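You operate a simulated robot arm through the tools that you are given. There is no shell and no other tool.

The job below is to be done with a simulated robot arm. You get a single attempt, and the scene is never put back.

JOB
Put things in order on the top of the yellow table. At the end: the clear beaker stands where the cream jar stood; the cream jar stands where the short blue hose stood; the white fuse from the top of the yellow table is in the grey deep steel tray; the short blue hose from the top of the yellow table is on the brown wooden board; whatever was shut is shut again. Leave all else as you found it, and nothing knocked over.

It is judged by the outcome, as a careful person would: the job done as asked, and still so three seconds after it is handed in. It fails if anything else is knocked over, pushed out of place, dropped, spilled or broken.

ROBOT AND FRAMES
A 6-joint arm with a two-finger parallel gripper, fixed in place. Base frame: the origin is on the floor under the middle of its stand, x ahead of it, y to its left, z up; the work surface is at about z = 800. Readings come in mm, degrees, newtons and seconds.
With the tool pointing down near the work surface it reaches from about 260 to 680 mm from the base axis. Its first joint turns from -66.0 to 66.0 degrees. Payload 2.9 kg.
The TCP is the grasp point between the finger pads, 30 mm short of the fingertips. In the tool frame z runs along the fingers and y along their closing line. Largest opening 110 mm; finger width 20, thickness 10; the body of the gripper, 48 by 112 mm, starts 55 mm behind the TCP.
Orientation is that of the tool frame in the base frame, as a unit quaternion [x, y, z, w]. With the fingers straight down and closing along the base's y, the tool's x points along the base's -x, its y along +y and its z along -z.

CONTROLS
- The arm moves only by the tool arm_command. Its argument "steps" is a list of rows, each a list of 3 entries, a list of its own where there are three numbers: the opening, from 0 (shut) to 1 (fully open), then the shift along the base's x, y, z in mm, then the turn, a rotation vector about the base's x, y, z in degrees. In form: [[jaw, [x, y, z], [wx, wy, wz]], ...]. A call has 1 to 20 rows; each row shifts and turns the commanded pose from where the row before left it. Rows are played at 5 a second. More than 50 mm and 8.6 degrees between two rows, or a gripper value outside its range, and nothing of the call is played. Where a pose cannot be reached the arm comes as near as it can. A force on the tool above 40 N (or 10 N above the force at the start of the call, whichever is more), or a blocked arm, ends the call early, and 0.2 s more pass. Each finger travels about 108 mm/s and halts on what it meets, pressing with about 23 N; the grip force reading is that of the motor and also rises with nothing between the fingers. The clock runs only during rows and for 0.2 s after the last one: add rows that do not move to give the fingers time. It gives the time, the measured TCP pose, the force on the tool (base axes), the opening and the grip force at its end, in the units of the frame above (readings bear some noise), with the torque about the TCP (base axes, N m) and any sound that the robot's microphone picked up, and new pictures: "views" is both (left out), scene, wrist or none.
- Cameras (640 x 400 px; columns grow to the right, rows downward): "scene" is fixed at [84.2, 452.8, 1365.8]; the picture's right is [-0.61, -0.79, 0.00], its down [-0.52, 0.40, -0.75] and it looks along [0.59, -0.46, -0.66] (base axes); focal length 326 px, centre (320, 200). "wrist" rides on the gripper at [72, 17, -103] in the tool frame; the picture's right is [-0.23, 0.97, 0.00], its down [-0.76, -0.18, -0.62] and it looks along [-0.61, -0.14, 0.78] (tool axes); focal length 222 px, centre (320, 200). There is no depth. A picture from a camera that has moved, and an enlarged one, comes with that camera's place and axes in the base frame and with its lens. The place of the scene camera against the robot may be out by one fixed shift of up to 12 mm in any direction.
- inspect(camera, box): a new picture of the part [left, top, right, bottom] of that camera's present view, enlarged. It takes no simulated time.
- hand_in(): hands the job in; it is judged then, once.

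Places have to be worked out from the pictures, the camera data and where the tool is seen. Open the gripper and draw the arm clear of the work before you hand the job in, unless the task says otherwise.

The tools are called as a command line: name --argument value ..., lists and objects as JSON in quotes. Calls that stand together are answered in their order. arm_command: Moves the arm, as the interface text tells. Its arguments: {"type":"object","properties":{"steps":{"type":"array"},"views":{"type":"string","enum":["both","scene","wrist","none"]}},"required":["steps"]} The other tools are called the same way: inspect (camera, box) takes an enlarged picture of a part of a camera's view; hand_in () hands the job in.

At the start:

```text
time: 0.0
position: [373.8, -30.3, 1121.0]
tcp_rot: [0.0, 1.0, 0.0, 0.001]
force: [-0.7, 0.0, 0.2]
wrist_torque: [0.0, -0.01, 0.0]
opening: 110.0
grasp_force: 0.0
```

scene: 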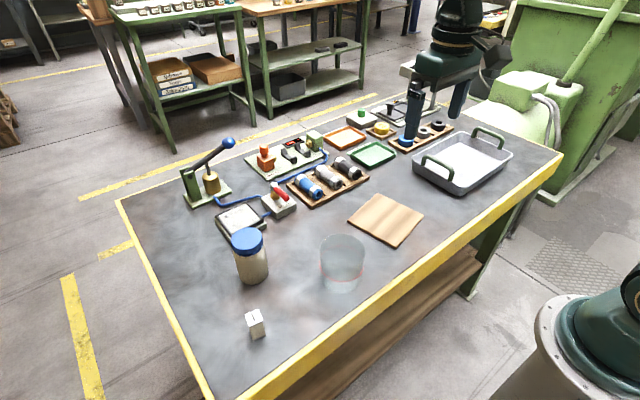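
wrist: 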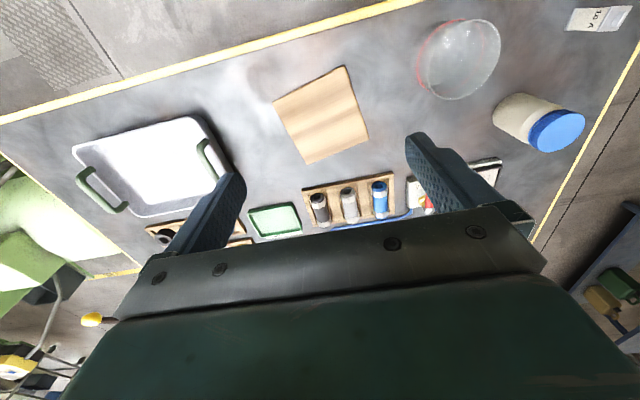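

I start by looking closer at the table from both cameras before moving anything.

inspect --camera "scene" --box '[170, 120, 330, 220]'

inspect --camera "scene" --box '[200, 190, 400, 350]'

inspect --camera "scene" --box '[320, 80, 560, 230]'

inspect --camera "wrist" --box '[240, 150, 560, 270]'

inspect --camera "scene" --box '[240, 100, 400, 210]'

```text
4.00 times, centred on (250, 170) of scene
camera zoom: at [84.2, 452.8, 1365.8], right [-0.61, -0.79, 0.0], down [-0.52, 0.4, -0.75], along [0.59, -0.46, -0.66], focal length 1302 px, centre (600, 320)
```

zoom: 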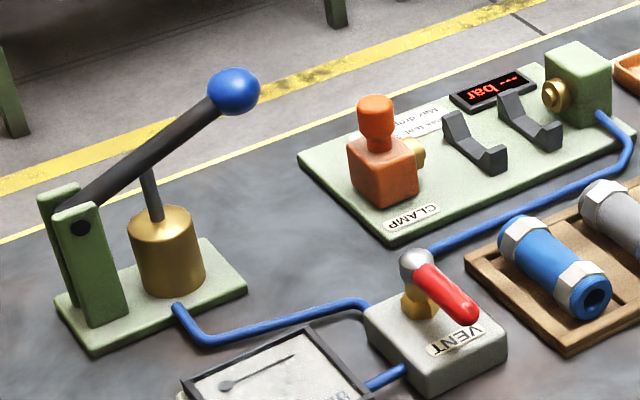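

```text
2.50 times, centred on (300, 270) of scene
camera zoom: at [84.2, 452.8, 1365.8], right [-0.61, -0.79, 0.0], down [-0.52, 0.4, -0.75], along [0.59, -0.46, -0.66], focal length 814 px, centre (370, 25)
```

zoom: 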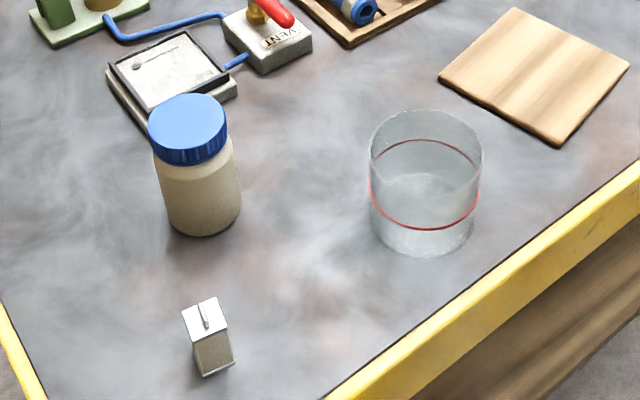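

```text
2.67 times, centred on (440, 155) of scene
camera zoom: at [84.2, 452.8, 1365.8], right [-0.61, -0.79, 0.0], down [-0.52, 0.4, -0.75], along [0.59, -0.46, -0.66], focal length 868 px, centre (0, 320)
```

zoom: 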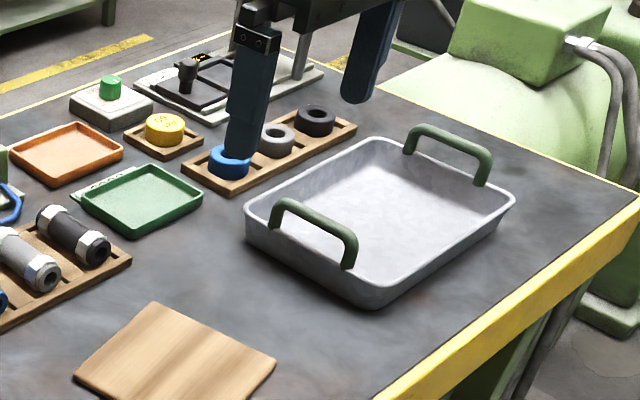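

```text
2.00 times, centred on (400, 210) of wrist
camera zoom: at [302.4, -12.9, 1223.5], right [0.23, 0.97, 0.0], down [0.76, -0.18, 0.62], along [0.61, -0.14, -0.78], focal length 444 px, centre (160, 180)
```

zoom: 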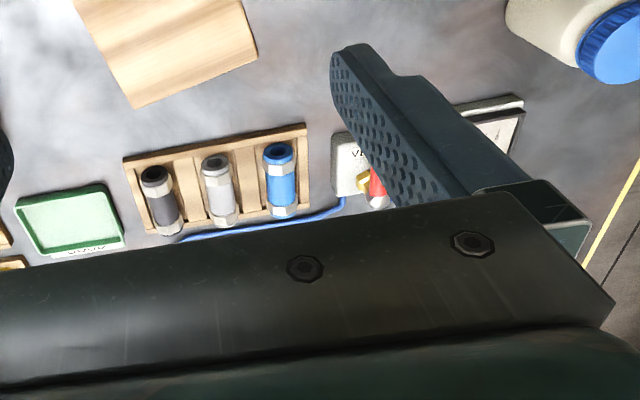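

```text
3.64 times, centred on (320, 155) of scene
camera zoom: at [84.2, 452.8, 1365.8], right [-0.61, -0.79, 0.0], down [-0.52, 0.4, -0.75], along [0.59, -0.46, -0.66], focal length 1184 px, centre (320, 364)
```

zoom: 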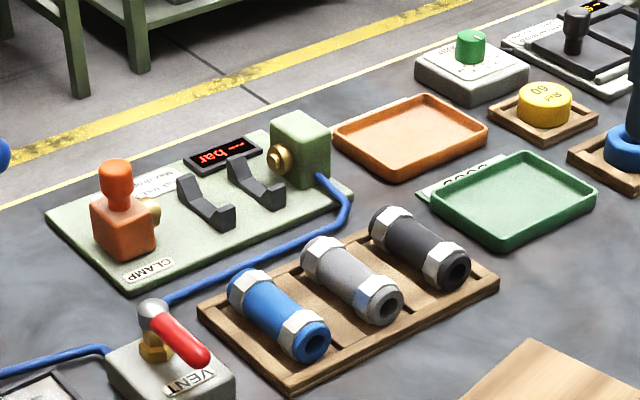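

The blue hose lies in the wooden rack around (630, 65) with its axis along x. The plank board is around (431, -20), the jar around (486, 314), the beaker around (363, 178), the fuse around (373, 370) and the tray around (464, -389). I'll move the gripper above the hose to measure it with the wrist camera.

arm_command --steps '[[1, [32, 11.8, -10], [0, 0, 0]], [1, [32, 11.8, -10], [0, 0, 0]], [1, [32, 11.8, -10], [0, 0, 0]], [1, [32, 11.8, -10], [0, 0, 0]], [1, [32, 11.8, -10], [0, 0, 0]], [1, [32, 11.8, -10], [0, 0, 0]], [0.6, [32, 11.8, -10], [0, 0, 0]], [0.6, [32, 11.8, -10], [0, 0, 0]], [0.6, [0, 0, 0], [0, 0, 0]]]'

```text
time: 2.0
position: [631.1, 67.4, 1039.4]
tcp_rot: [0.0, 1.0, 0.0, -0.001]
force: [-0.8, -0.6, 0.6]
wrist_torque: [0.02, 0.0, -0.01]
opening: 65.9
grasp_force: 0.2
camera wrist: at [558.7, 83.7, 1142.5], right [0.23, 0.97, 0.0], down [0.76, -0.18, 0.62], along [0.61, -0.14, -0.78], focal length 222 px, centre (320, 200)
```

scene: 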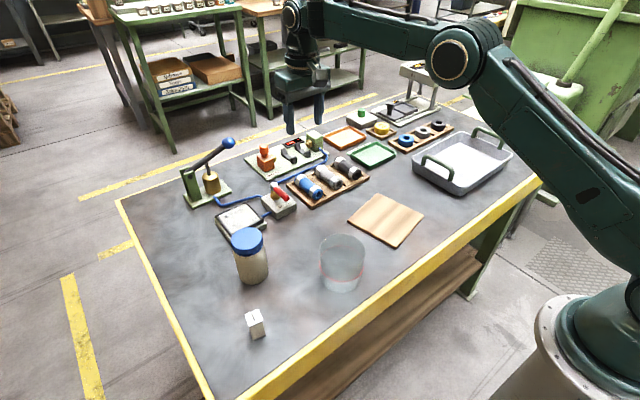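
wrist: 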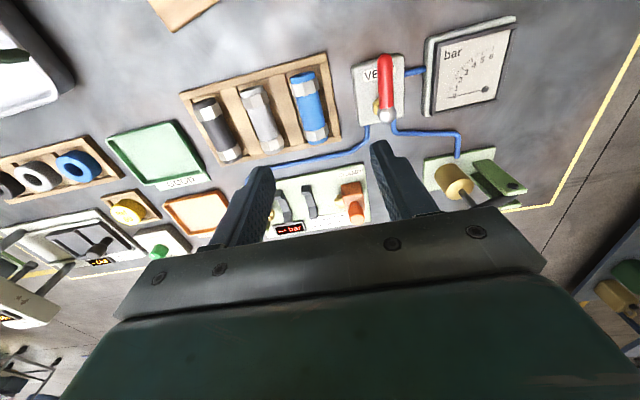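

inspect --camera "wrist" --box '[170, 40, 430, 200]'

inspect --camera "wrist" --box '[270, 50, 350, 100]'

inspect --camera "scene" --box '[270, 140, 390, 215]'

```text
2.46 times, centred on (300, 120) of wrist
camera zoom: at [558.7, 83.7, 1142.5], right [0.23, 0.97, 0.0], down [0.76, -0.18, 0.62], along [0.61, -0.14, -0.78], focal length 547 px, centre (369, 397)
```

zoom: 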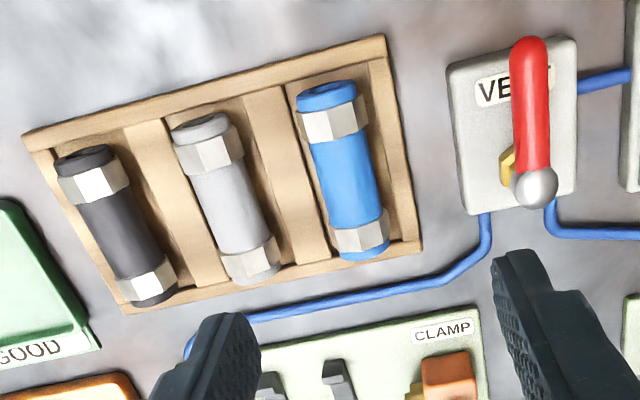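

```text
8.00 times, centred on (310, 75) of wrist
camera zoom: at [558.7, 83.7, 1142.5], right [0.23, 0.97, 0.0], down [0.76, -0.18, 0.62], along [0.61, -0.14, -0.78], focal length 1777 px, centre (400, 1200)
```

zoom: 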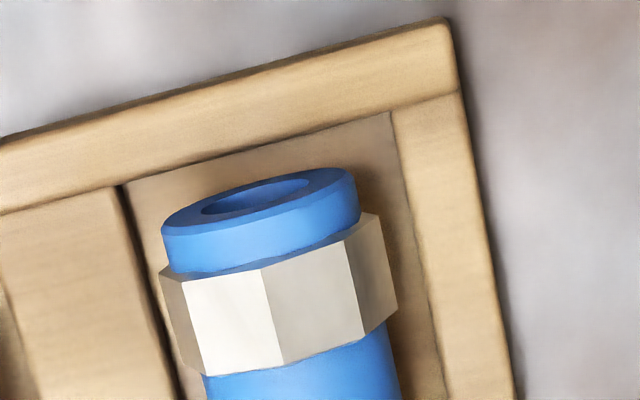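

```text
5.33 times, centred on (330, 178) of scene
camera zoom: at [84.3, 452.8, 1365.8], right [-0.61, -0.79, 0.0], down [-0.52, 0.4, -0.75], along [0.59, -0.46, -0.66], focal length 1736 px, centre (267, 320)
```

zoom: 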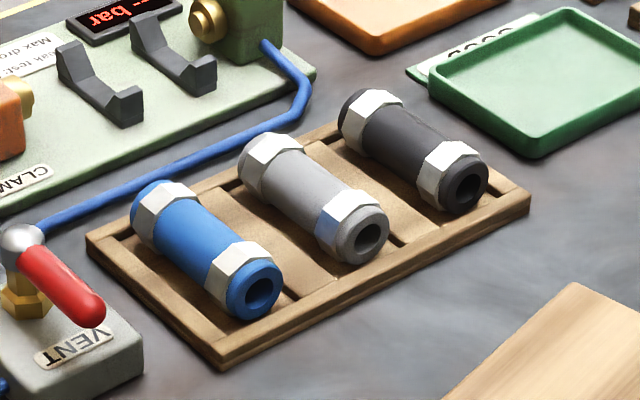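

The wrist view puts the hose centre at about (647, 50.5), with the rack top near z≈815 and the pocket about 45 mm wide. I'll move over it and come down to z≈940 for a closer look.

arm_command --steps '[[0.5, [8, -8.5, -20], [0, 0, 0]], [0.5, [8.5, -8.5, -30], [0, 0, 0]], [0.5, [0, 0, -30], [0, 0, 0]], [0.5, [0, 0, -20], [0, 0, 0]], [0.5, [0, 0, 0], [0, 0, 0]]]'

```text
time: 3.2
position: [647.8, 50.6, 939.9]
tcp_rot: [0.0, 1.0, 0.0, 0.0]
force: [-0.7, 0.9, 0.3]
wrist_torque: [0.02, 0.01, 0.0]
opening: 55.1
grasp_force: 0.1
camera wrist: at [575.3, 66.0, 1043.4], right [0.23, 0.97, 0.0], down [0.76, -0.18, 0.62], along [0.61, -0.14, -0.78], focal length 222 px, centre (320, 200)
```

scene: 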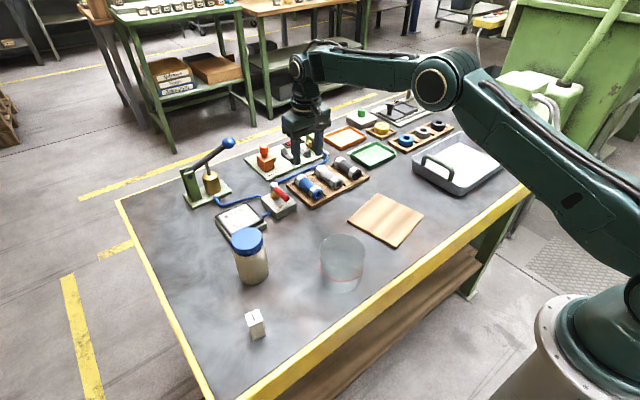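
wrist: 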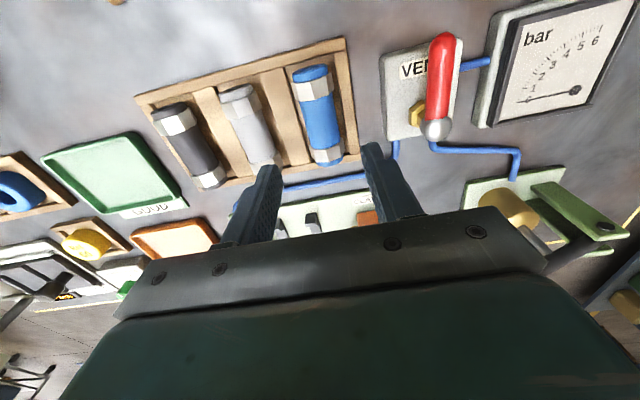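

inspect --camera "wrist" --box '[230, 40, 410, 180]'

inspect --camera "scene" --box '[260, 100, 380, 220]'

```text
2.86 times, centred on (320, 110) of wrist
camera zoom: at [575.3, 66.0, 1043.4], right [0.23, 0.97, 0.0], down [0.76, -0.18, 0.62], along [0.61, -0.14, -0.78], focal length 635 px, centre (320, 457)
```

zoom: 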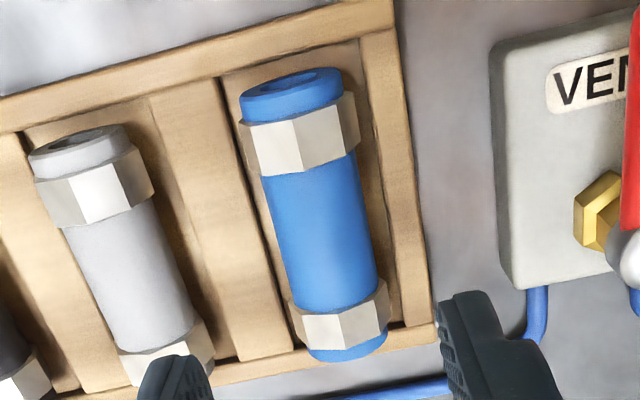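

```text
3.33 times, centred on (320, 160) of scene
camera zoom: at [84.3, 452.8, 1365.8], right [-0.61, -0.79, 0.0], down [-0.52, 0.4, -0.75], along [0.59, -0.46, -0.66], focal length 1085 px, centre (320, 333)
```

zoom: 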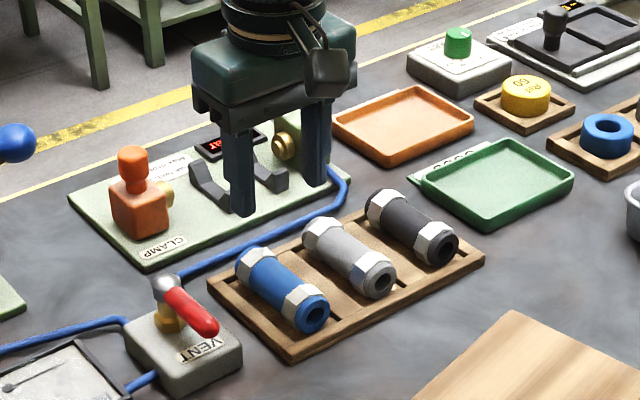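

The hose is centred under the TCP at about (649, 50). I descend to z≈850 with the jaw at 55 mm, then check.

arm_command --steps '[[0.5, [1, 0, -30], [0, 0, 0]], [0.5, [0, 0, -30], [0, 0, 0]], [0.5, [0, 0, -20], [0, 0, 0]], [0.5, [0, 0, -10], [0, 0, 0]], [0.5, [0, 0, 0], [0, 0, 0]]]'

```text
time: 4.4
position: [646.9, 50.1, 851.9]
tcp_rot: [0.0, 1.0, -0.001, -0.001]
force: [-0.2, 0.6, 0.1]
wrist_torque: [-0.03, -0.02, 0.01]
opening: 55.1
grasp_force: 0.0
camera wrist: at [575.1, 65.3, 953.9], right [0.23, 0.97, 0.0], down [0.76, -0.18, 0.62], along [0.61, -0.14, -0.78], focal length 222 px, centre (320, 200)
```

scene: 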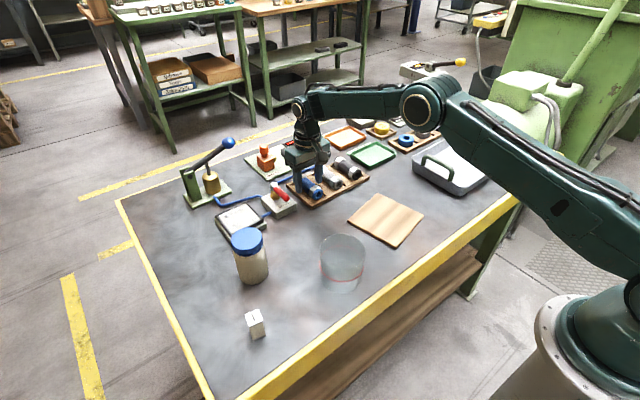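
wrist: 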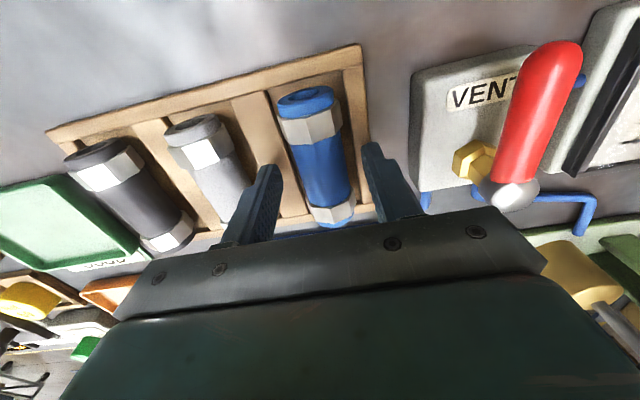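

inspect --camera "wrist" --box '[230, 70, 430, 240]'

inspect --camera "scene" --box '[270, 130, 370, 220]'

```text
2.35 times, centred on (330, 155) of wrist
camera zoom: at [575.1, 65.3, 953.9], right [0.23, 0.97, 0.0], down [0.76, -0.18, 0.62], along [0.61, -0.14, -0.78], focal length 523 px, centre (296, 306)
```

zoom: 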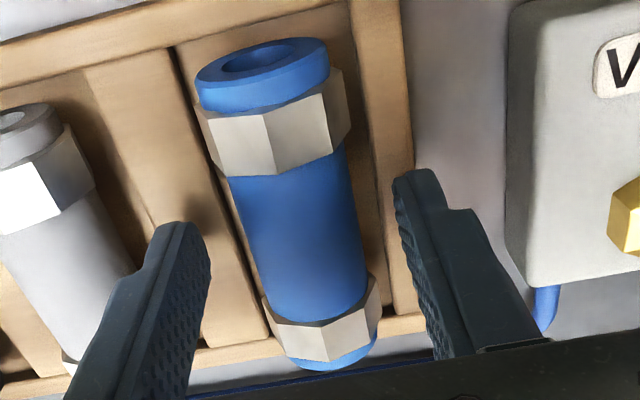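

```text
4.44 times, centred on (320, 175) of scene
camera zoom: at [84.2, 452.8, 1365.8], right [-0.61, -0.79, 0.0], down [-0.52, 0.4, -0.75], along [0.59, -0.46, -0.66], focal length 1447 px, centre (320, 311)
```

zoom: 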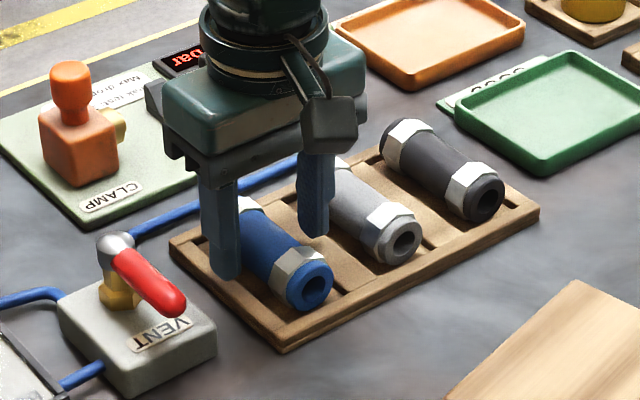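

The fingers straddle the hose body cleanly. I lower 4 mm more and close on it.

arm_command --steps '[[0.47, [1, 0, -2], [0, 0, 0]], [0.45, [0, 0, -2], [0, 0, 0]], [0.3, [0, 0, 0], [0, 0, 0]], [0.2, [0, 0, 0], [0, 0, 0]], [0.2, [0, 0, 0], [0, 0, 0]], [0.2, [0, 0, 0], [0, 0, 0]]]'

```text
time: 5.8
position: [648.5, 48.9, 847.1]
tcp_rot: [0.0, 1.0, -0.001, 0.0]
force: [1.6, 0.9, 2.2]
wrist_torque: [0.04, -0.01, -0.02]
opening: 34.3
grasp_force: 23.2
camera wrist: at [576.5, 64.9, 950.0], right [0.23, 0.97, 0.0], down [0.76, -0.18, 0.62], along [0.61, -0.14, -0.78], focal length 222 px, centre (320, 200)
```

scene: 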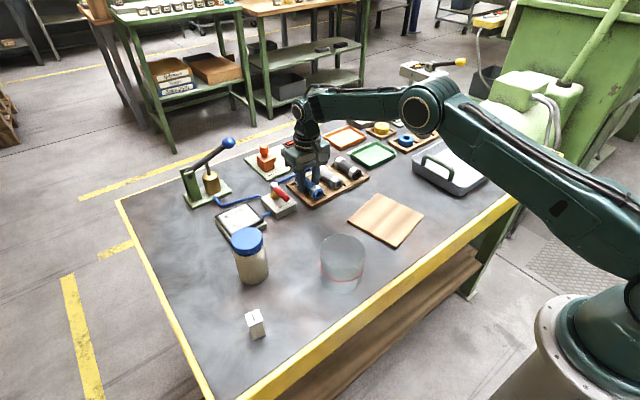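
wrist: 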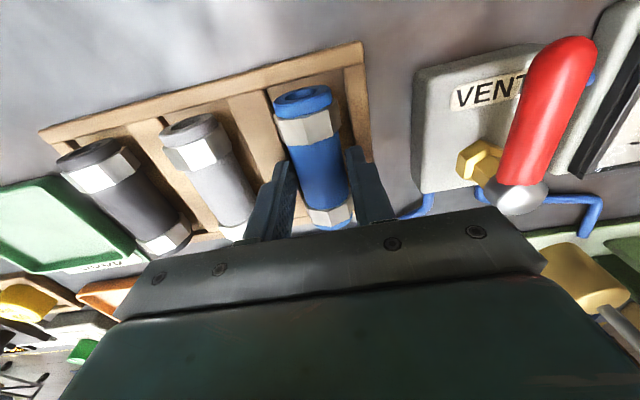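

The hose is gripped, with the opening at 34 mm and a firm force. I lift it straight up.

arm_command --steps '[[0.2, [0, 0, 10], [0, 0, 0]], [0.2, [0, 0, 20], [0, 0, 0]], [0.2, [0, 0, 40], [0, 0, 0]], [0.2, [0, 0, 40], [0, 0, 0]], [0.2, [0, 0, 0], [0, 0, 0]]]'

```text
time: 7.0
position: [648.6, 50.0, 956.4]
tcp_rot: [-0.001, 1.0, 0.0, 0.0]
force: [0.2, -0.4, -0.8]
wrist_torque: [-0.02, 0.02, 0.04]
opening: 34.1
grasp_force: 23.3
camera wrist: at [575.7, 65.8, 1059.7], right [0.23, 0.97, 0.0], down [0.76, -0.18, 0.62], along [0.61, -0.14, -0.78], focal length 222 px, centre (320, 200)
```

scene: 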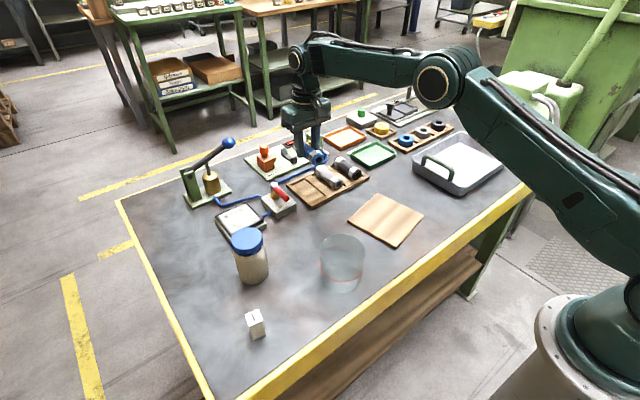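
wrist: 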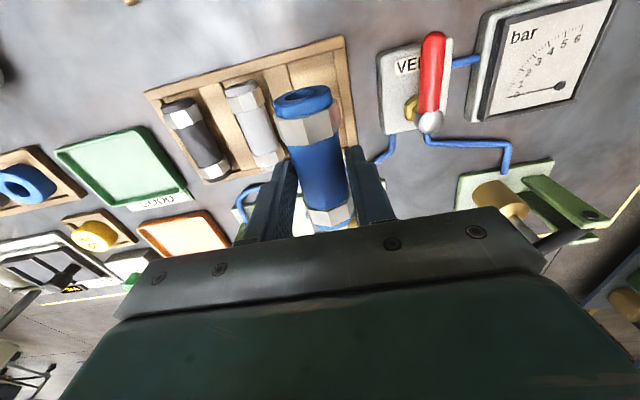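

The hose is held clear and the rest of the rack is undisturbed. The first wrist picture puts the board centre at about (443, -41), so I carry the hose above it.

arm_command --steps '[[0.2, [-34, -15, 0], [0, 0, 0]], [0.2, [-34, -15, 0], [0, 0, 0]], [0.2, [-34, -15, 0], [0, 0, 0]], [0.2, [-34, -15, 0], [0, 0, 0]], [0.2, [-34, -15, 0], [0, 0, 0]], [0.2, [-36, -16, 0], [0, 0, 0]], [0.2, [0, 0, 0], [0, 0, 0]]]'

```text
time: 8.6
position: [442.9, -44.4, 959.1]
tcp_rot: [0.0, 1.0, 0.0, 0.0]
force: [-0.6, 0.0, 0.0]
wrist_torque: [-0.05, -0.02, 0.0]
opening: 34.3
grasp_force: 23.1
camera wrist: at [370.0, -26.5, 1061.3], right [0.23, 0.97, 0.0], down [0.76, -0.18, 0.62], along [0.61, -0.14, -0.78], focal length 222 px, centre (320, 200)
```

scene: 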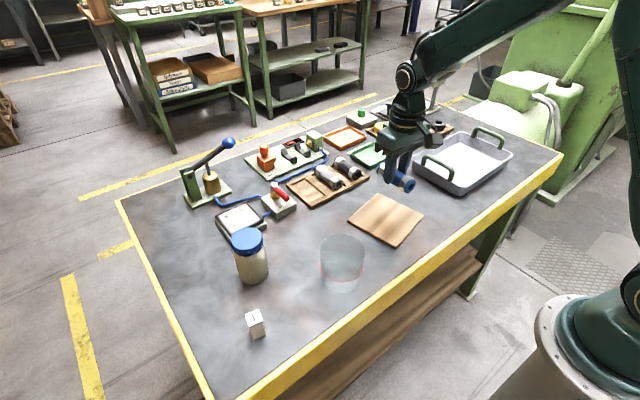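
wrist: 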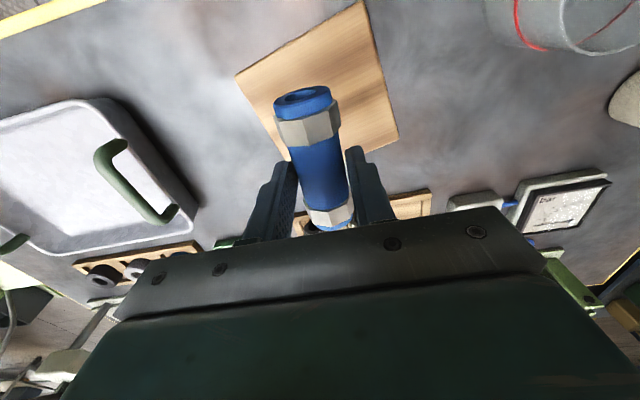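

The board's corners give its centre at about (445, -40). I lower the hose toward it and then feel for contact in small steps.

arm_command --steps '[[0.2, [2, 4, -30], [0, 0, 0]], [0.2, [0, 0, -30], [0, 0, 0]], [0.2, [0, 0, -25], [0, 0, 0]], [0.2, [0, 0, -10], [0, 0, 0]], [0.2, [0, 0, 0], [0, 0, 0]]]'

```text
time: 9.8
position: [446.1, -37.5, 861.0]
tcp_rot: [0.0, 1.0, -0.001, 0.0]
force: [-0.2, 0.2, -1.0]
wrist_torque: [0.01, 0.02, -0.01]
opening: 34.4
grasp_force: 22.2
camera wrist: at [373.5, -21.3, 964.8], right [0.23, 0.97, 0.0], down [0.76, -0.18, 0.62], along [0.61, -0.14, -0.78], focal length 222 px, centre (320, 200)
```

scene: 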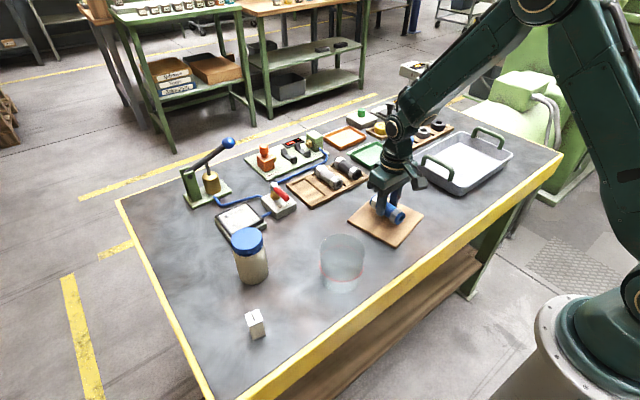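
wrist: 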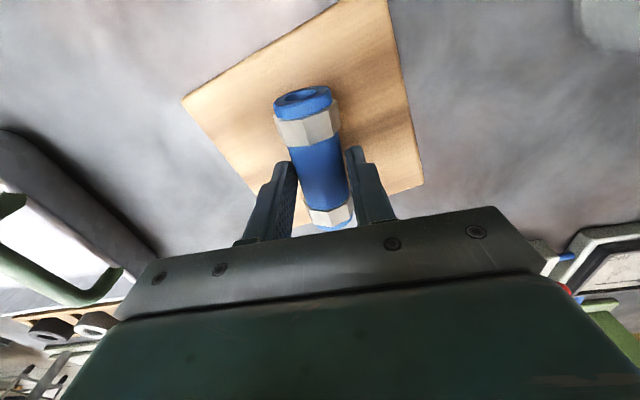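

arm_command --steps '[[0.2, [0, 0, -2], [0, 0, 0]], [0.2, [0, 0, -2], [0, 0, 0]], [0.2, [0, 0, 0], [0, 0, 0]]]' --views "none"

inspect --camera "scene" --box '[340, 160, 430, 250]'

```text
time: 10.6
position: [445.5, -39.7, 858.7]
tcp_rot: [0.0, 1.0, 0.0, 0.001]
force: [0.5, 0.3, -0.7]
wrist_torque: [-0.03, 0.02, -0.04]
opening: 34.2
grasp_force: 22.4
```

```text
4.44 times, centred on (385, 205) of scene
camera zoom: at [84.3, 452.8, 1365.8], right [-0.61, -0.79, 0.0], down [-0.52, 0.4, -0.75], along [0.59, -0.46, -0.66], focal length 1447 px, centre (31, 178)
```

zoom: 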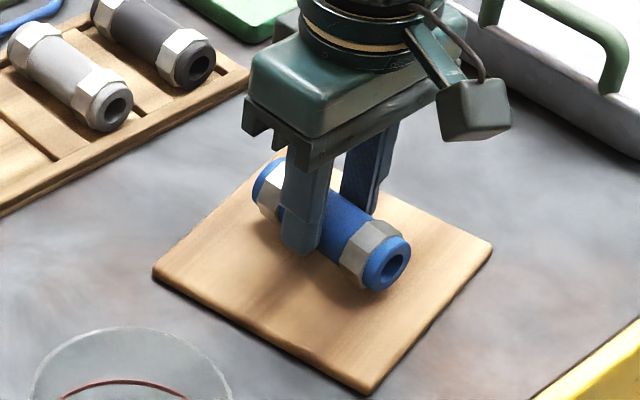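

The hose is close above the board with no contact force yet, so I go on down in 2 mm steps.

arm_command --steps '[[0.2, [0, 0, -2], [0, 0, 0]], [0.2, [0, 0, 0], [0, 0, 0]]]' --views "none"

```text
time: 11.2
position: [446.3, -39.4, 856.6]
tcp_rot: [0.0, 1.0, 0.0, 0.0]
force: [-0.6, 0.1, -0.2]
wrist_torque: [-0.01, 0.03, 0.0]
opening: 34.3
grasp_force: 22.6
```

Still no contact force; another 2 mm down.

arm_command --steps '[[0.2, [0, 0, -2], [0, 0, 0]], [0.2, [0, 0, 0], [0, 0, 0]]]' --views "none"

```text
time: 11.8
position: [444.5, -38.6, 854.6]
tcp_rot: [0.0, 1.0, 0.0, 0.0]
force: [0.2, -0.7, -1.2]
wrist_torque: [-0.01, 0.01, 0.02]
opening: 34.2
grasp_force: 22.7
```

No clear contact at z=854.6; another step down with a picture.

arm_command --steps '[[0.2, [0, 0, -1.5], [0, 0, 0]], [0.2, [0, 0, 0], [0, 0, 0]]]' --views "none"

inspect --camera "scene" --box '[350, 180, 430, 240]'

```text
time: 12.4
position: [445.9, -38.3, 851.9]
tcp_rot: [0.0, 1.0, 0.0, 0.0]
force: [0.2, -0.1, 0.2]
wrist_torque: [-0.03, 0.0, 0.02]
opening: 34.2
grasp_force: 23.0
```

```text
6.67 times, centred on (390, 210) of scene
camera zoom: at [84.3, 452.8, 1365.8], right [-0.61, -0.79, 0.0], down [-0.52, 0.4, -0.75], along [0.59, -0.46, -0.66], focal length 2170 px, centre (-147, 133)
```

zoom: 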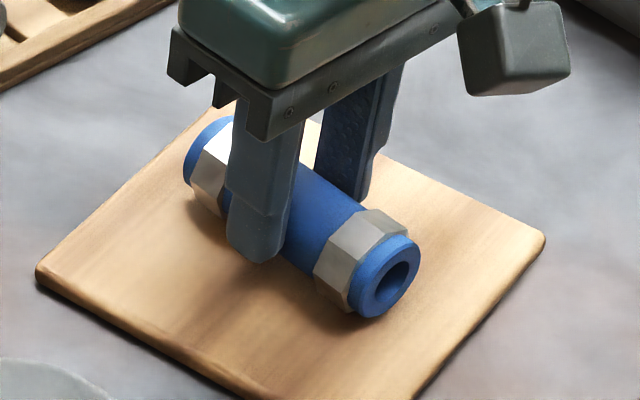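

The gap is very small now, so I continue in small steps watching the vertical force.

arm_command --steps '[[0.2, [0, 0, -1.5], [0, 0, 0]], [0.2, [0, 0, 0], [0, 0, 0]]]' --views "none"

```text
time: 13.0
position: [444.6, -38.9, 851.7]
tcp_rot: [0.0, 1.0, 0.0, 0.0]
force: [-3.5, 0.6, 12.8]
wrist_torque: [0.05, 0.2, 0.01]
opening: 34.4
grasp_force: 23.0
```

Contact is at z≈851.5 with 12.8 N. I back off slightly, open the fingers and look.

arm_command --steps '[[0.2, [0, 0, 0.6], [0, 0, 0]], [0.33, [0, 0, 0], [0, 0, 0]], [0.4, [0, 0, 0], [0, 0, 0]], [0.5, [0, 0, 0], [0, 0, 0]], [0.5, [0, 0, 0], [0, 0, 0]]]'

inspect --camera "scene" --box '[350, 180, 430, 240]'

```text
time: 14.2
position: [444.8, -39.1, 851.9]
tcp_rot: [0.0, 1.0, 0.001, 0.001]
force: [0.9, -0.2, 1.0]
wrist_torque: [-0.01, -0.01, 0.02]
opening: 54.9
grasp_force: 0.2
camera wrist: at [372.8, -22.1, 954.2], right [0.23, 0.97, 0.0], down [0.76, -0.18, 0.62], along [0.61, -0.14, -0.78], focal length 222 px, centre (320, 200)
```

scene: 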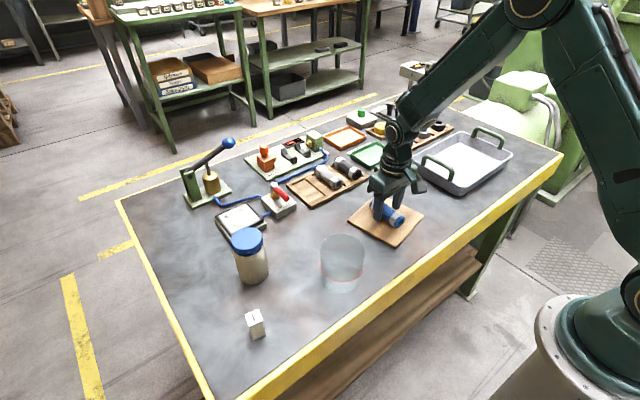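
wrist: 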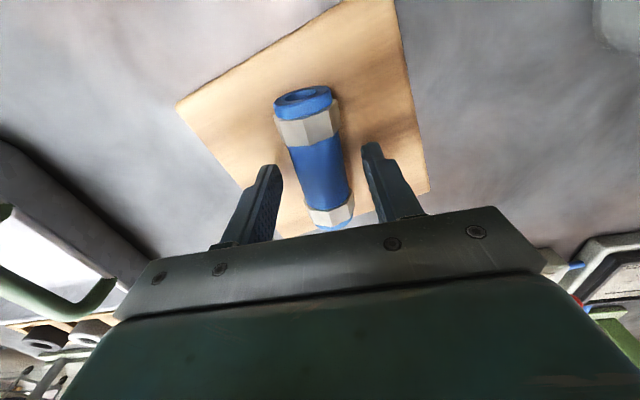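

```text
6.67 times, centred on (390, 210) of scene
camera zoom: at [84.2, 452.8, 1365.8], right [-0.61, -0.79, 0.0], down [-0.52, 0.4, -0.75], along [0.59, -0.46, -0.66], focal length 2170 px, centre (-147, 133)
```

zoom: 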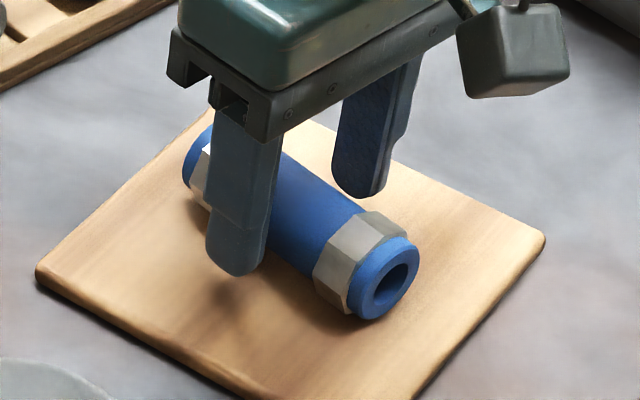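

The hose rests steadily on the board after release. I lift clear and travel at a safe height toward the jar for a wrist look.

arm_command --steps '[[0.5, [0, 0, 20], [0, 0, 0]], [0.5, [0, 0, 45], [0, 0, 0]], [0.5, [0, 0, 45], [0, 0, 0]], [0.6, [0, 0, 45], [0, 0, 0]], [0.7, [0, 0, 45], [0, 0, 0]], [0.8, [6.5, 40, 0], [0, 0, 0]], [0.8, [6.5, 40, 0], [0, 0, 0]], [0.8, [6.5, 40, 0], [0, 0, 0]], [0.8, [6.5, 40, 0], [0, 0, 0]], [0.8, [6.5, 40, 0], [0, 0, 0]], [0.8, [6.5, 40, 0], [0, 0, 0]], [0.8, [6.5, 40, 0], [0, 0, 0]], [0.8, [6.5, 40, 0], [0, 0, 0]], [0.8, [0, 0, 0], [0, 0, 0]]]'

```text
time: 17.2
position: [498.0, 282.4, 1051.1]
tcp_rot: [0.0, 1.0, 0.0, 0.0]
force: [-0.3, -0.2, 0.5]
wrist_torque: [0.04, 0.03, -0.03]
opening: 88.2
grasp_force: 0.1
camera wrist: at [425.7, 299.2, 1153.2], right [0.23, 0.97, 0.0], down [0.76, -0.18, 0.62], along [0.61, -0.14, -0.78], focal length 222 px, centre (320, 200)
```

scene: 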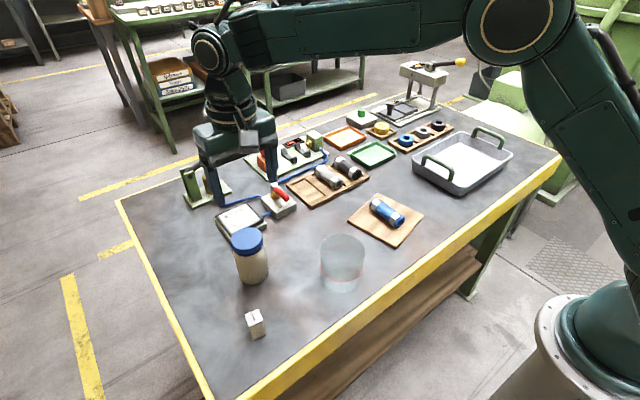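
wrist: 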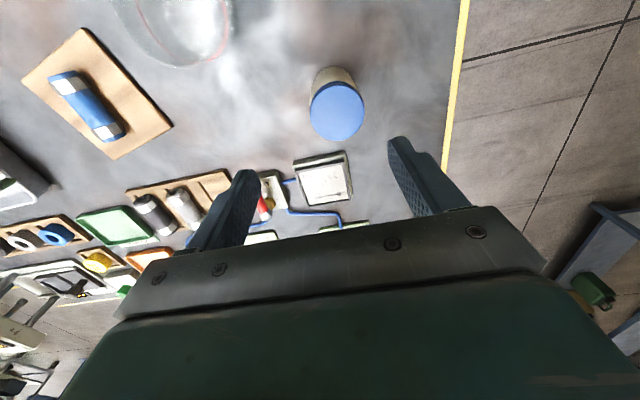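

inspect --camera "wrist" --box '[270, 40, 410, 150]'

inspect --camera "scene" --box '[210, 210, 300, 300]'

inspect --camera "scene" --box '[340, 180, 440, 250]'

inspect --camera "wrist" --box '[100, 0, 260, 90]'

```text
3.64 times, centred on (340, 95) of wrist
camera zoom: at [425.7, 299.2, 1153.2], right [0.23, 0.97, 0.0], down [0.76, -0.18, 0.62], along [0.61, -0.14, -0.78], focal length 808 px, centre (247, 582)
```

zoom: 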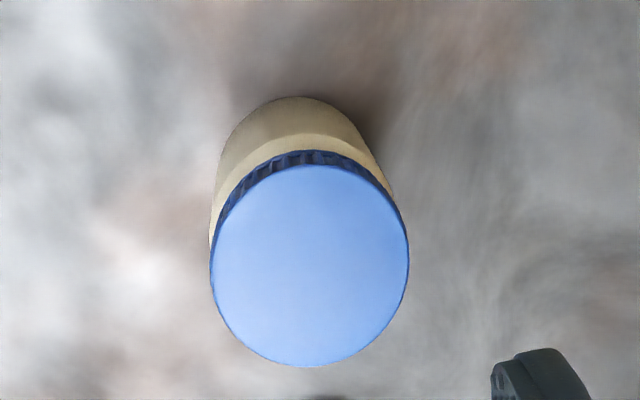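

```text
4.44 times, centred on (255, 255) of scene
camera zoom: at [84.2, 452.8, 1365.8], right [-0.61, -0.79, 0.0], down [-0.52, 0.4, -0.75], along [0.59, -0.46, -0.66], focal length 1447 px, centre (609, -44)
```

zoom: 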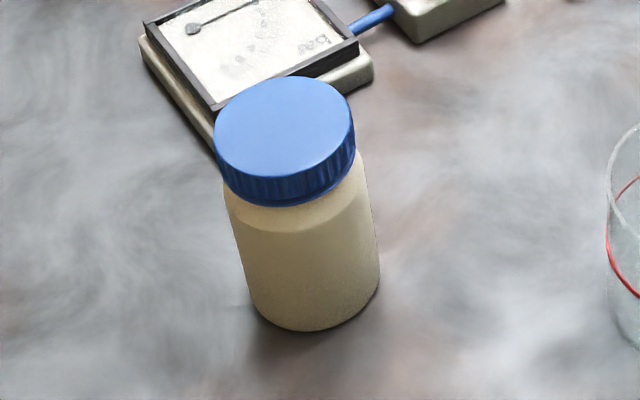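

```text
5.71 times, centred on (390, 215) of scene
camera zoom: at [84.2, 452.8, 1365.8], right [-0.61, -0.79, 0.0], down [-0.52, 0.4, -0.75], along [0.59, -0.46, -0.66], focal length 1860 px, centre (-80, 114)
```

zoom: 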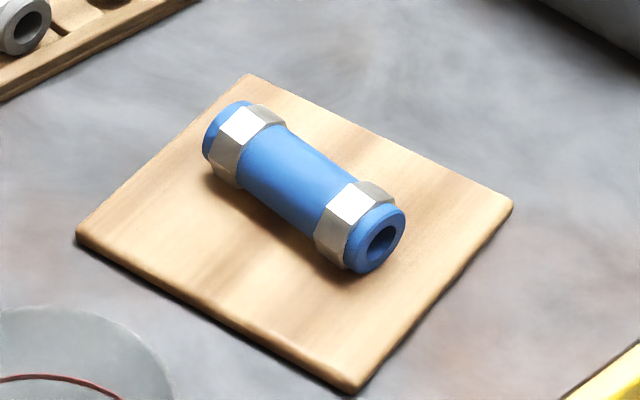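

```text
4.00 times, centred on (180, 45) of wrist
camera zoom: at [425.7, 299.2, 1153.2], right [0.23, 0.97, 0.0], down [0.76, -0.18, 0.62], along [0.61, -0.14, -0.78], focal length 888 px, centre (880, 820)
```

zoom: 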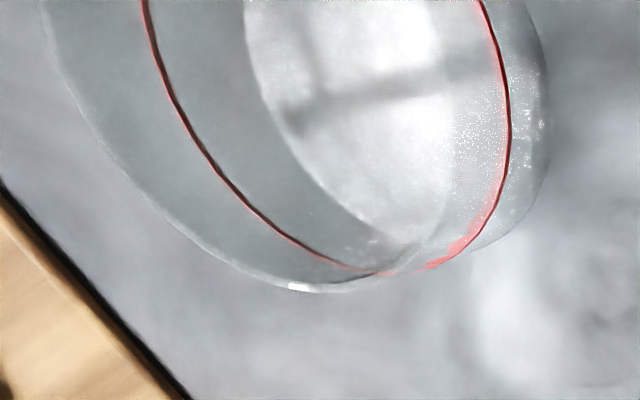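

The jar's lid centre is near (505, 299) and its top is around z≈903. I centre over it and descend partway to check.

arm_command --steps '[[0.85, [7, 16, 0], [0, 0, 0]], [0.85, [0, 0, -40], [0, 0, 0]], [0.85, [0, 0, -40], [0, 0, 0]], [0.85, [0, 0, -10], [0, 0, 0]], [0.85, [0, 0, 0], [0, 0, 0]]]'

inspect --camera "wrist" --box '[230, 60, 410, 200]'

inspect --camera "scene" --box '[190, 170, 310, 290]'

```text
time: 18.4
position: [503.3, 295.2, 961.4]
tcp_rot: [0.0, 1.0, 0.0, -0.001]
force: [0.3, -0.5, -0.4]
wrist_torque: [-0.06, -0.02, -0.01]
opening: 93.6
grasp_force: 0.0
camera wrist: at [431.0, 312.8, 1063.9], right [0.23, 0.97, 0.0], down [0.76, -0.18, 0.62], along [0.61, -0.14, -0.78], focal length 222 px, centre (320, 200)
```

scene: 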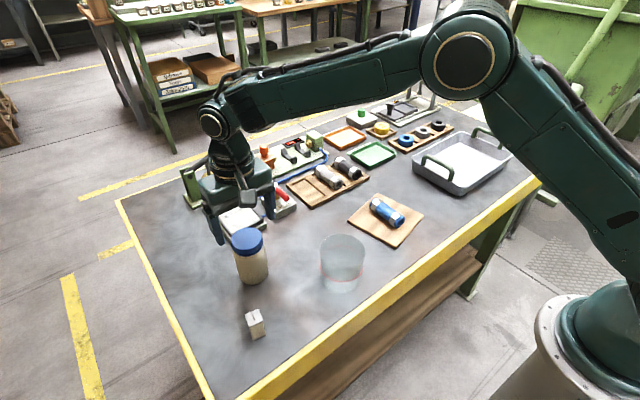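
wrist: 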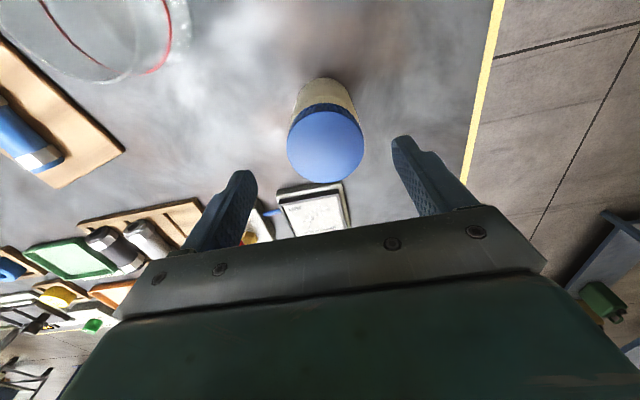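

```text
2.86 times, centred on (320, 130) of wrist
camera zoom: at [431.0, 312.8, 1063.9], right [0.23, 0.97, 0.0], down [0.76, -0.18, 0.62], along [0.61, -0.14, -0.78], focal length 635 px, centre (320, 400)
```

zoom: 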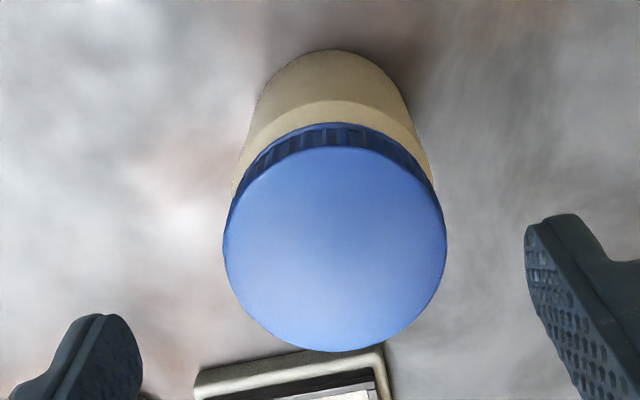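

```text
3.33 times, centred on (250, 230) of scene
camera zoom: at [84.2, 452.8, 1365.8], right [-0.61, -0.79, 0.0], down [-0.52, 0.4, -0.75], along [0.59, -0.46, -0.66], focal length 1085 px, centre (553, 100)
```

zoom: 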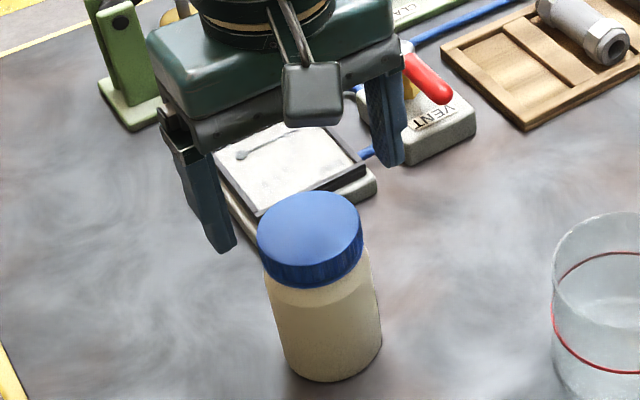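

Triangulation gives the jar at (506, 299.5), top at z≈905 and diameter about 61 mm. I descend to z≈862 with the fingers around the body, below the lid.

arm_command --steps '[[0.85, [2.5, 3.5, 0], [0, 0, 0]], [0.85, [0, 0, -35], [0, 0, 0]], [0.85, [0, 0, -35], [0, 0, 0]], [0.85, [0, 0, -20], [0, 0, 0]], [0.85, [0, 0, -9], [0, 0, 0]], [0.85, [0, 0, 0], [0, 0, 0]]]'

inspect --camera "scene" --box '[200, 190, 300, 300]'

```text
time: 19.8
position: [506.5, 300.9, 859.4]
tcp_rot: [-0.001, 1.0, 0.0, 0.0]
force: [0.2, -0.5, 0.7]
wrist_torque: [0.01, 0.0, 0.0]
opening: 93.3
grasp_force: 0.1
camera wrist: at [433.9, 316.4, 963.3], right [0.23, 0.97, 0.0], down [0.76, -0.18, 0.62], along [0.61, -0.14, -0.78], focal length 222 px, centre (320, 200)
```

scene: 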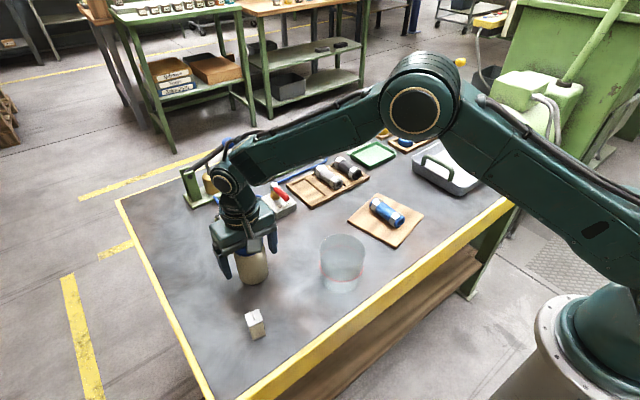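
wrist: 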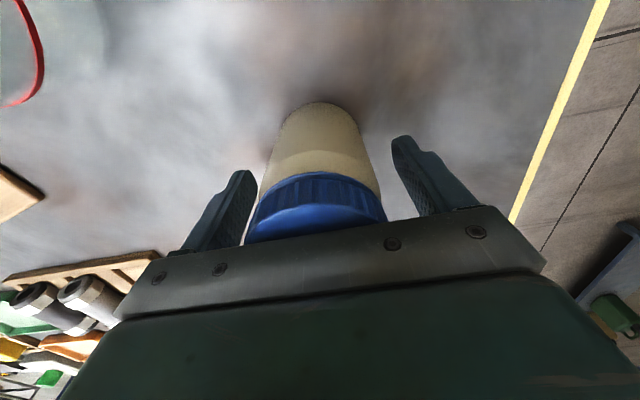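

```text
3.64 times, centred on (250, 245) of scene
camera zoom: at [84.3, 452.8, 1365.8], right [-0.61, -0.79, 0.0], down [-0.52, 0.4, -0.75], along [0.59, -0.46, -0.66], focal length 1184 px, centre (574, 36)
```

zoom: 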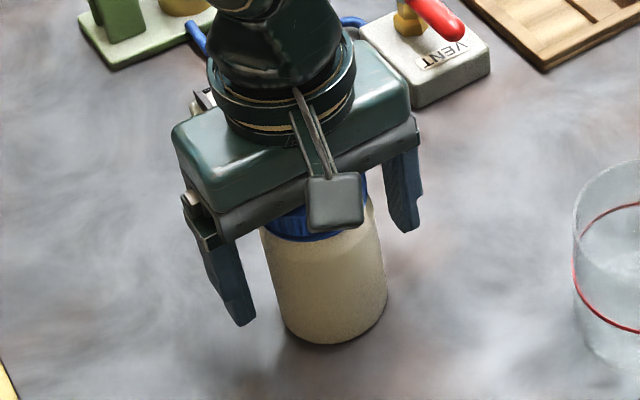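

The jar sits centred between the fingers with the body clear of the lid. I close on it.

arm_command --steps '[[0.7, [0, 0, 0], [0, 0, 0]], [0.6, [0, 0, 0], [0, 0, 0]], [0.5, [0, 0, 0], [0, 0, 0]], [0.45, [0, 0, 0], [0, 0, 0]], [0.45, [0, 0, 0], [0, 0, 0]]]'

```text
time: 21.0
position: [507.0, 300.5, 861.0]
tcp_rot: [0.0, 1.0, 0.001, 0.0]
force: [-0.1, -0.2, 0.2]
wrist_torque: [0.01, -0.02, -0.02]
opening: 61.3
grasp_force: 22.8
camera wrist: at [433.9, 316.5, 963.6], right [0.23, 0.97, 0.0], down [0.76, -0.18, 0.62], along [0.61, -0.14, -0.78], focal length 222 px, centre (320, 200)
```

scene: 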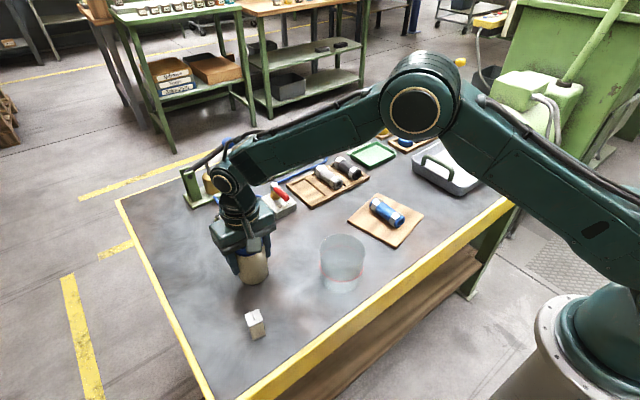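
wrist: 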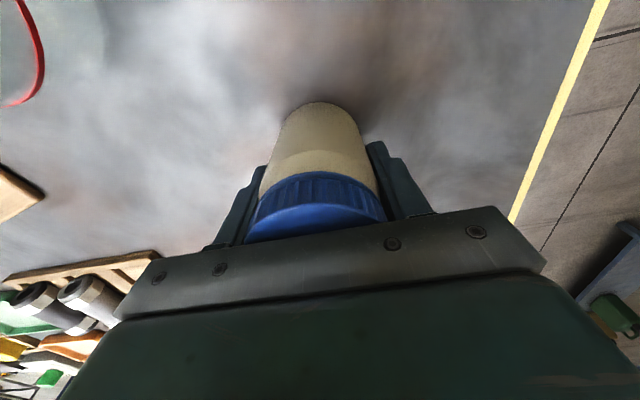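

The jar is gripped at 61 mm, with the TCP at about (506.5, 300.5). I lift and carry it over the empty rack pocket at (648, 50).

arm_command --steps '[[0.45, [0, 0, 10], [0, 0, 0]], [0.45, [0, 0, 30], [0, 0, 0]], [0.45, [0, 0, 50], [0, 0, 0]], [0.45, [0, 0, 50], [0, 0, 0]], [0.45, [20, -36, 0], [0, 0, 0]], [0.45, [20, -36, 0], [0, 0, 0]], [0.45, [20, -36, 0], [0, 0, 0]], [0.45, [20, -36, 0], [0, 0, 0]], [0.45, [20, -36, 0], [0, 0, 0]], [0.45, [20, -36, 0], [0, 0, 0]], [0.45, [21, -34, 0], [0, 0, 0]], [0.45, [0, 0, 0], [0, 0, 0]]]'

inspect --camera "wrist" --box '[180, 30, 440, 200]'

inspect --camera "scene" --box '[250, 90, 390, 220]'

```text
time: 23.6
position: [647.4, 50.8, 1003.0]
tcp_rot: [0.0, 1.0, 0.0, 0.0]
force: [0.3, -0.8, -3.5]
wrist_torque: [0.01, 0.0, 0.03]
opening: 61.3
grasp_force: 23.0
camera wrist: at [576.1, 67.0, 1105.9], right [0.23, 0.97, 0.0], down [0.76, -0.18, 0.62], along [0.61, -0.14, -0.78], focal length 222 px, centre (320, 200)
```

scene: 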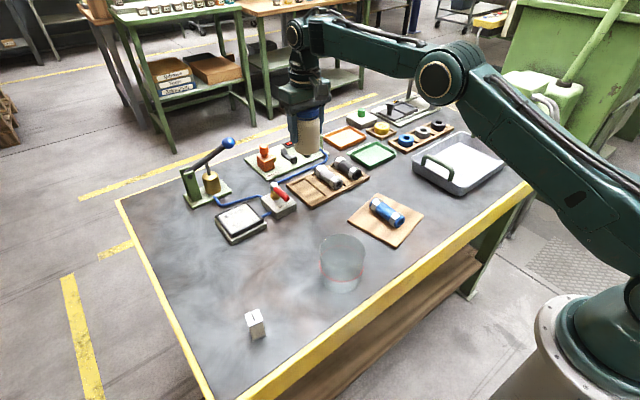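
wrist: 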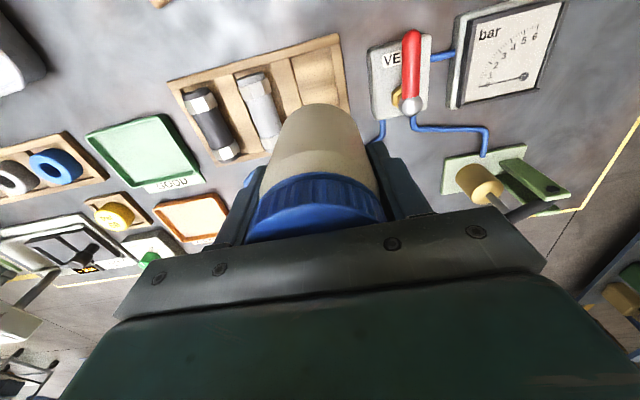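

```text
2.35 times, centred on (310, 115) of wrist
camera zoom: at [576.1, 67.0, 1105.9], right [0.23, 0.97, 0.0], down [0.76, -0.18, 0.62], along [0.61, -0.14, -0.78], focal length 523 px, centre (344, 400)
```

zoom: 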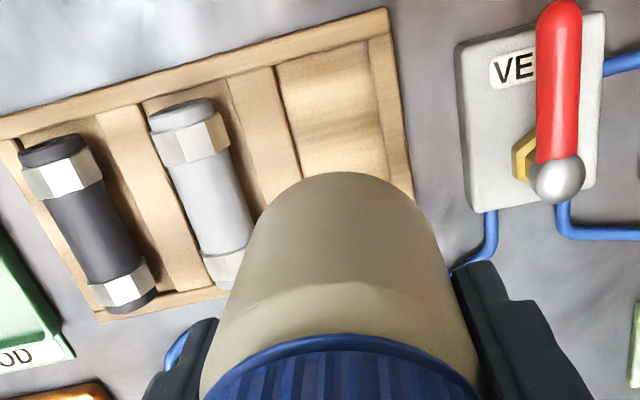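

```text
3.08 times, centred on (320, 155) of scene
camera zoom: at [84.4, 452.7, 1365.8], right [-0.62, -0.79, 0.0], down [-0.52, 0.4, -0.75], along [0.59, -0.46, -0.66], focal length 1002 px, centre (320, 338)
```

zoom: 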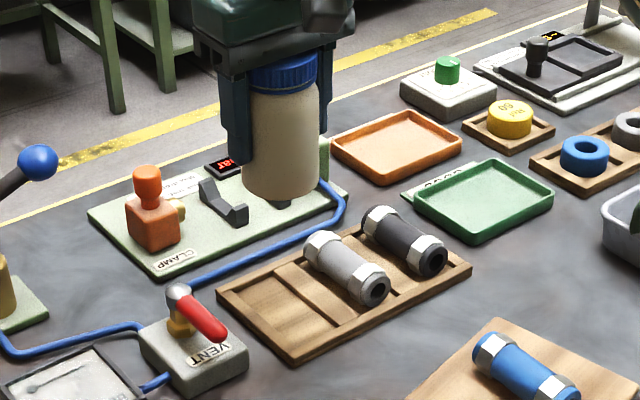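

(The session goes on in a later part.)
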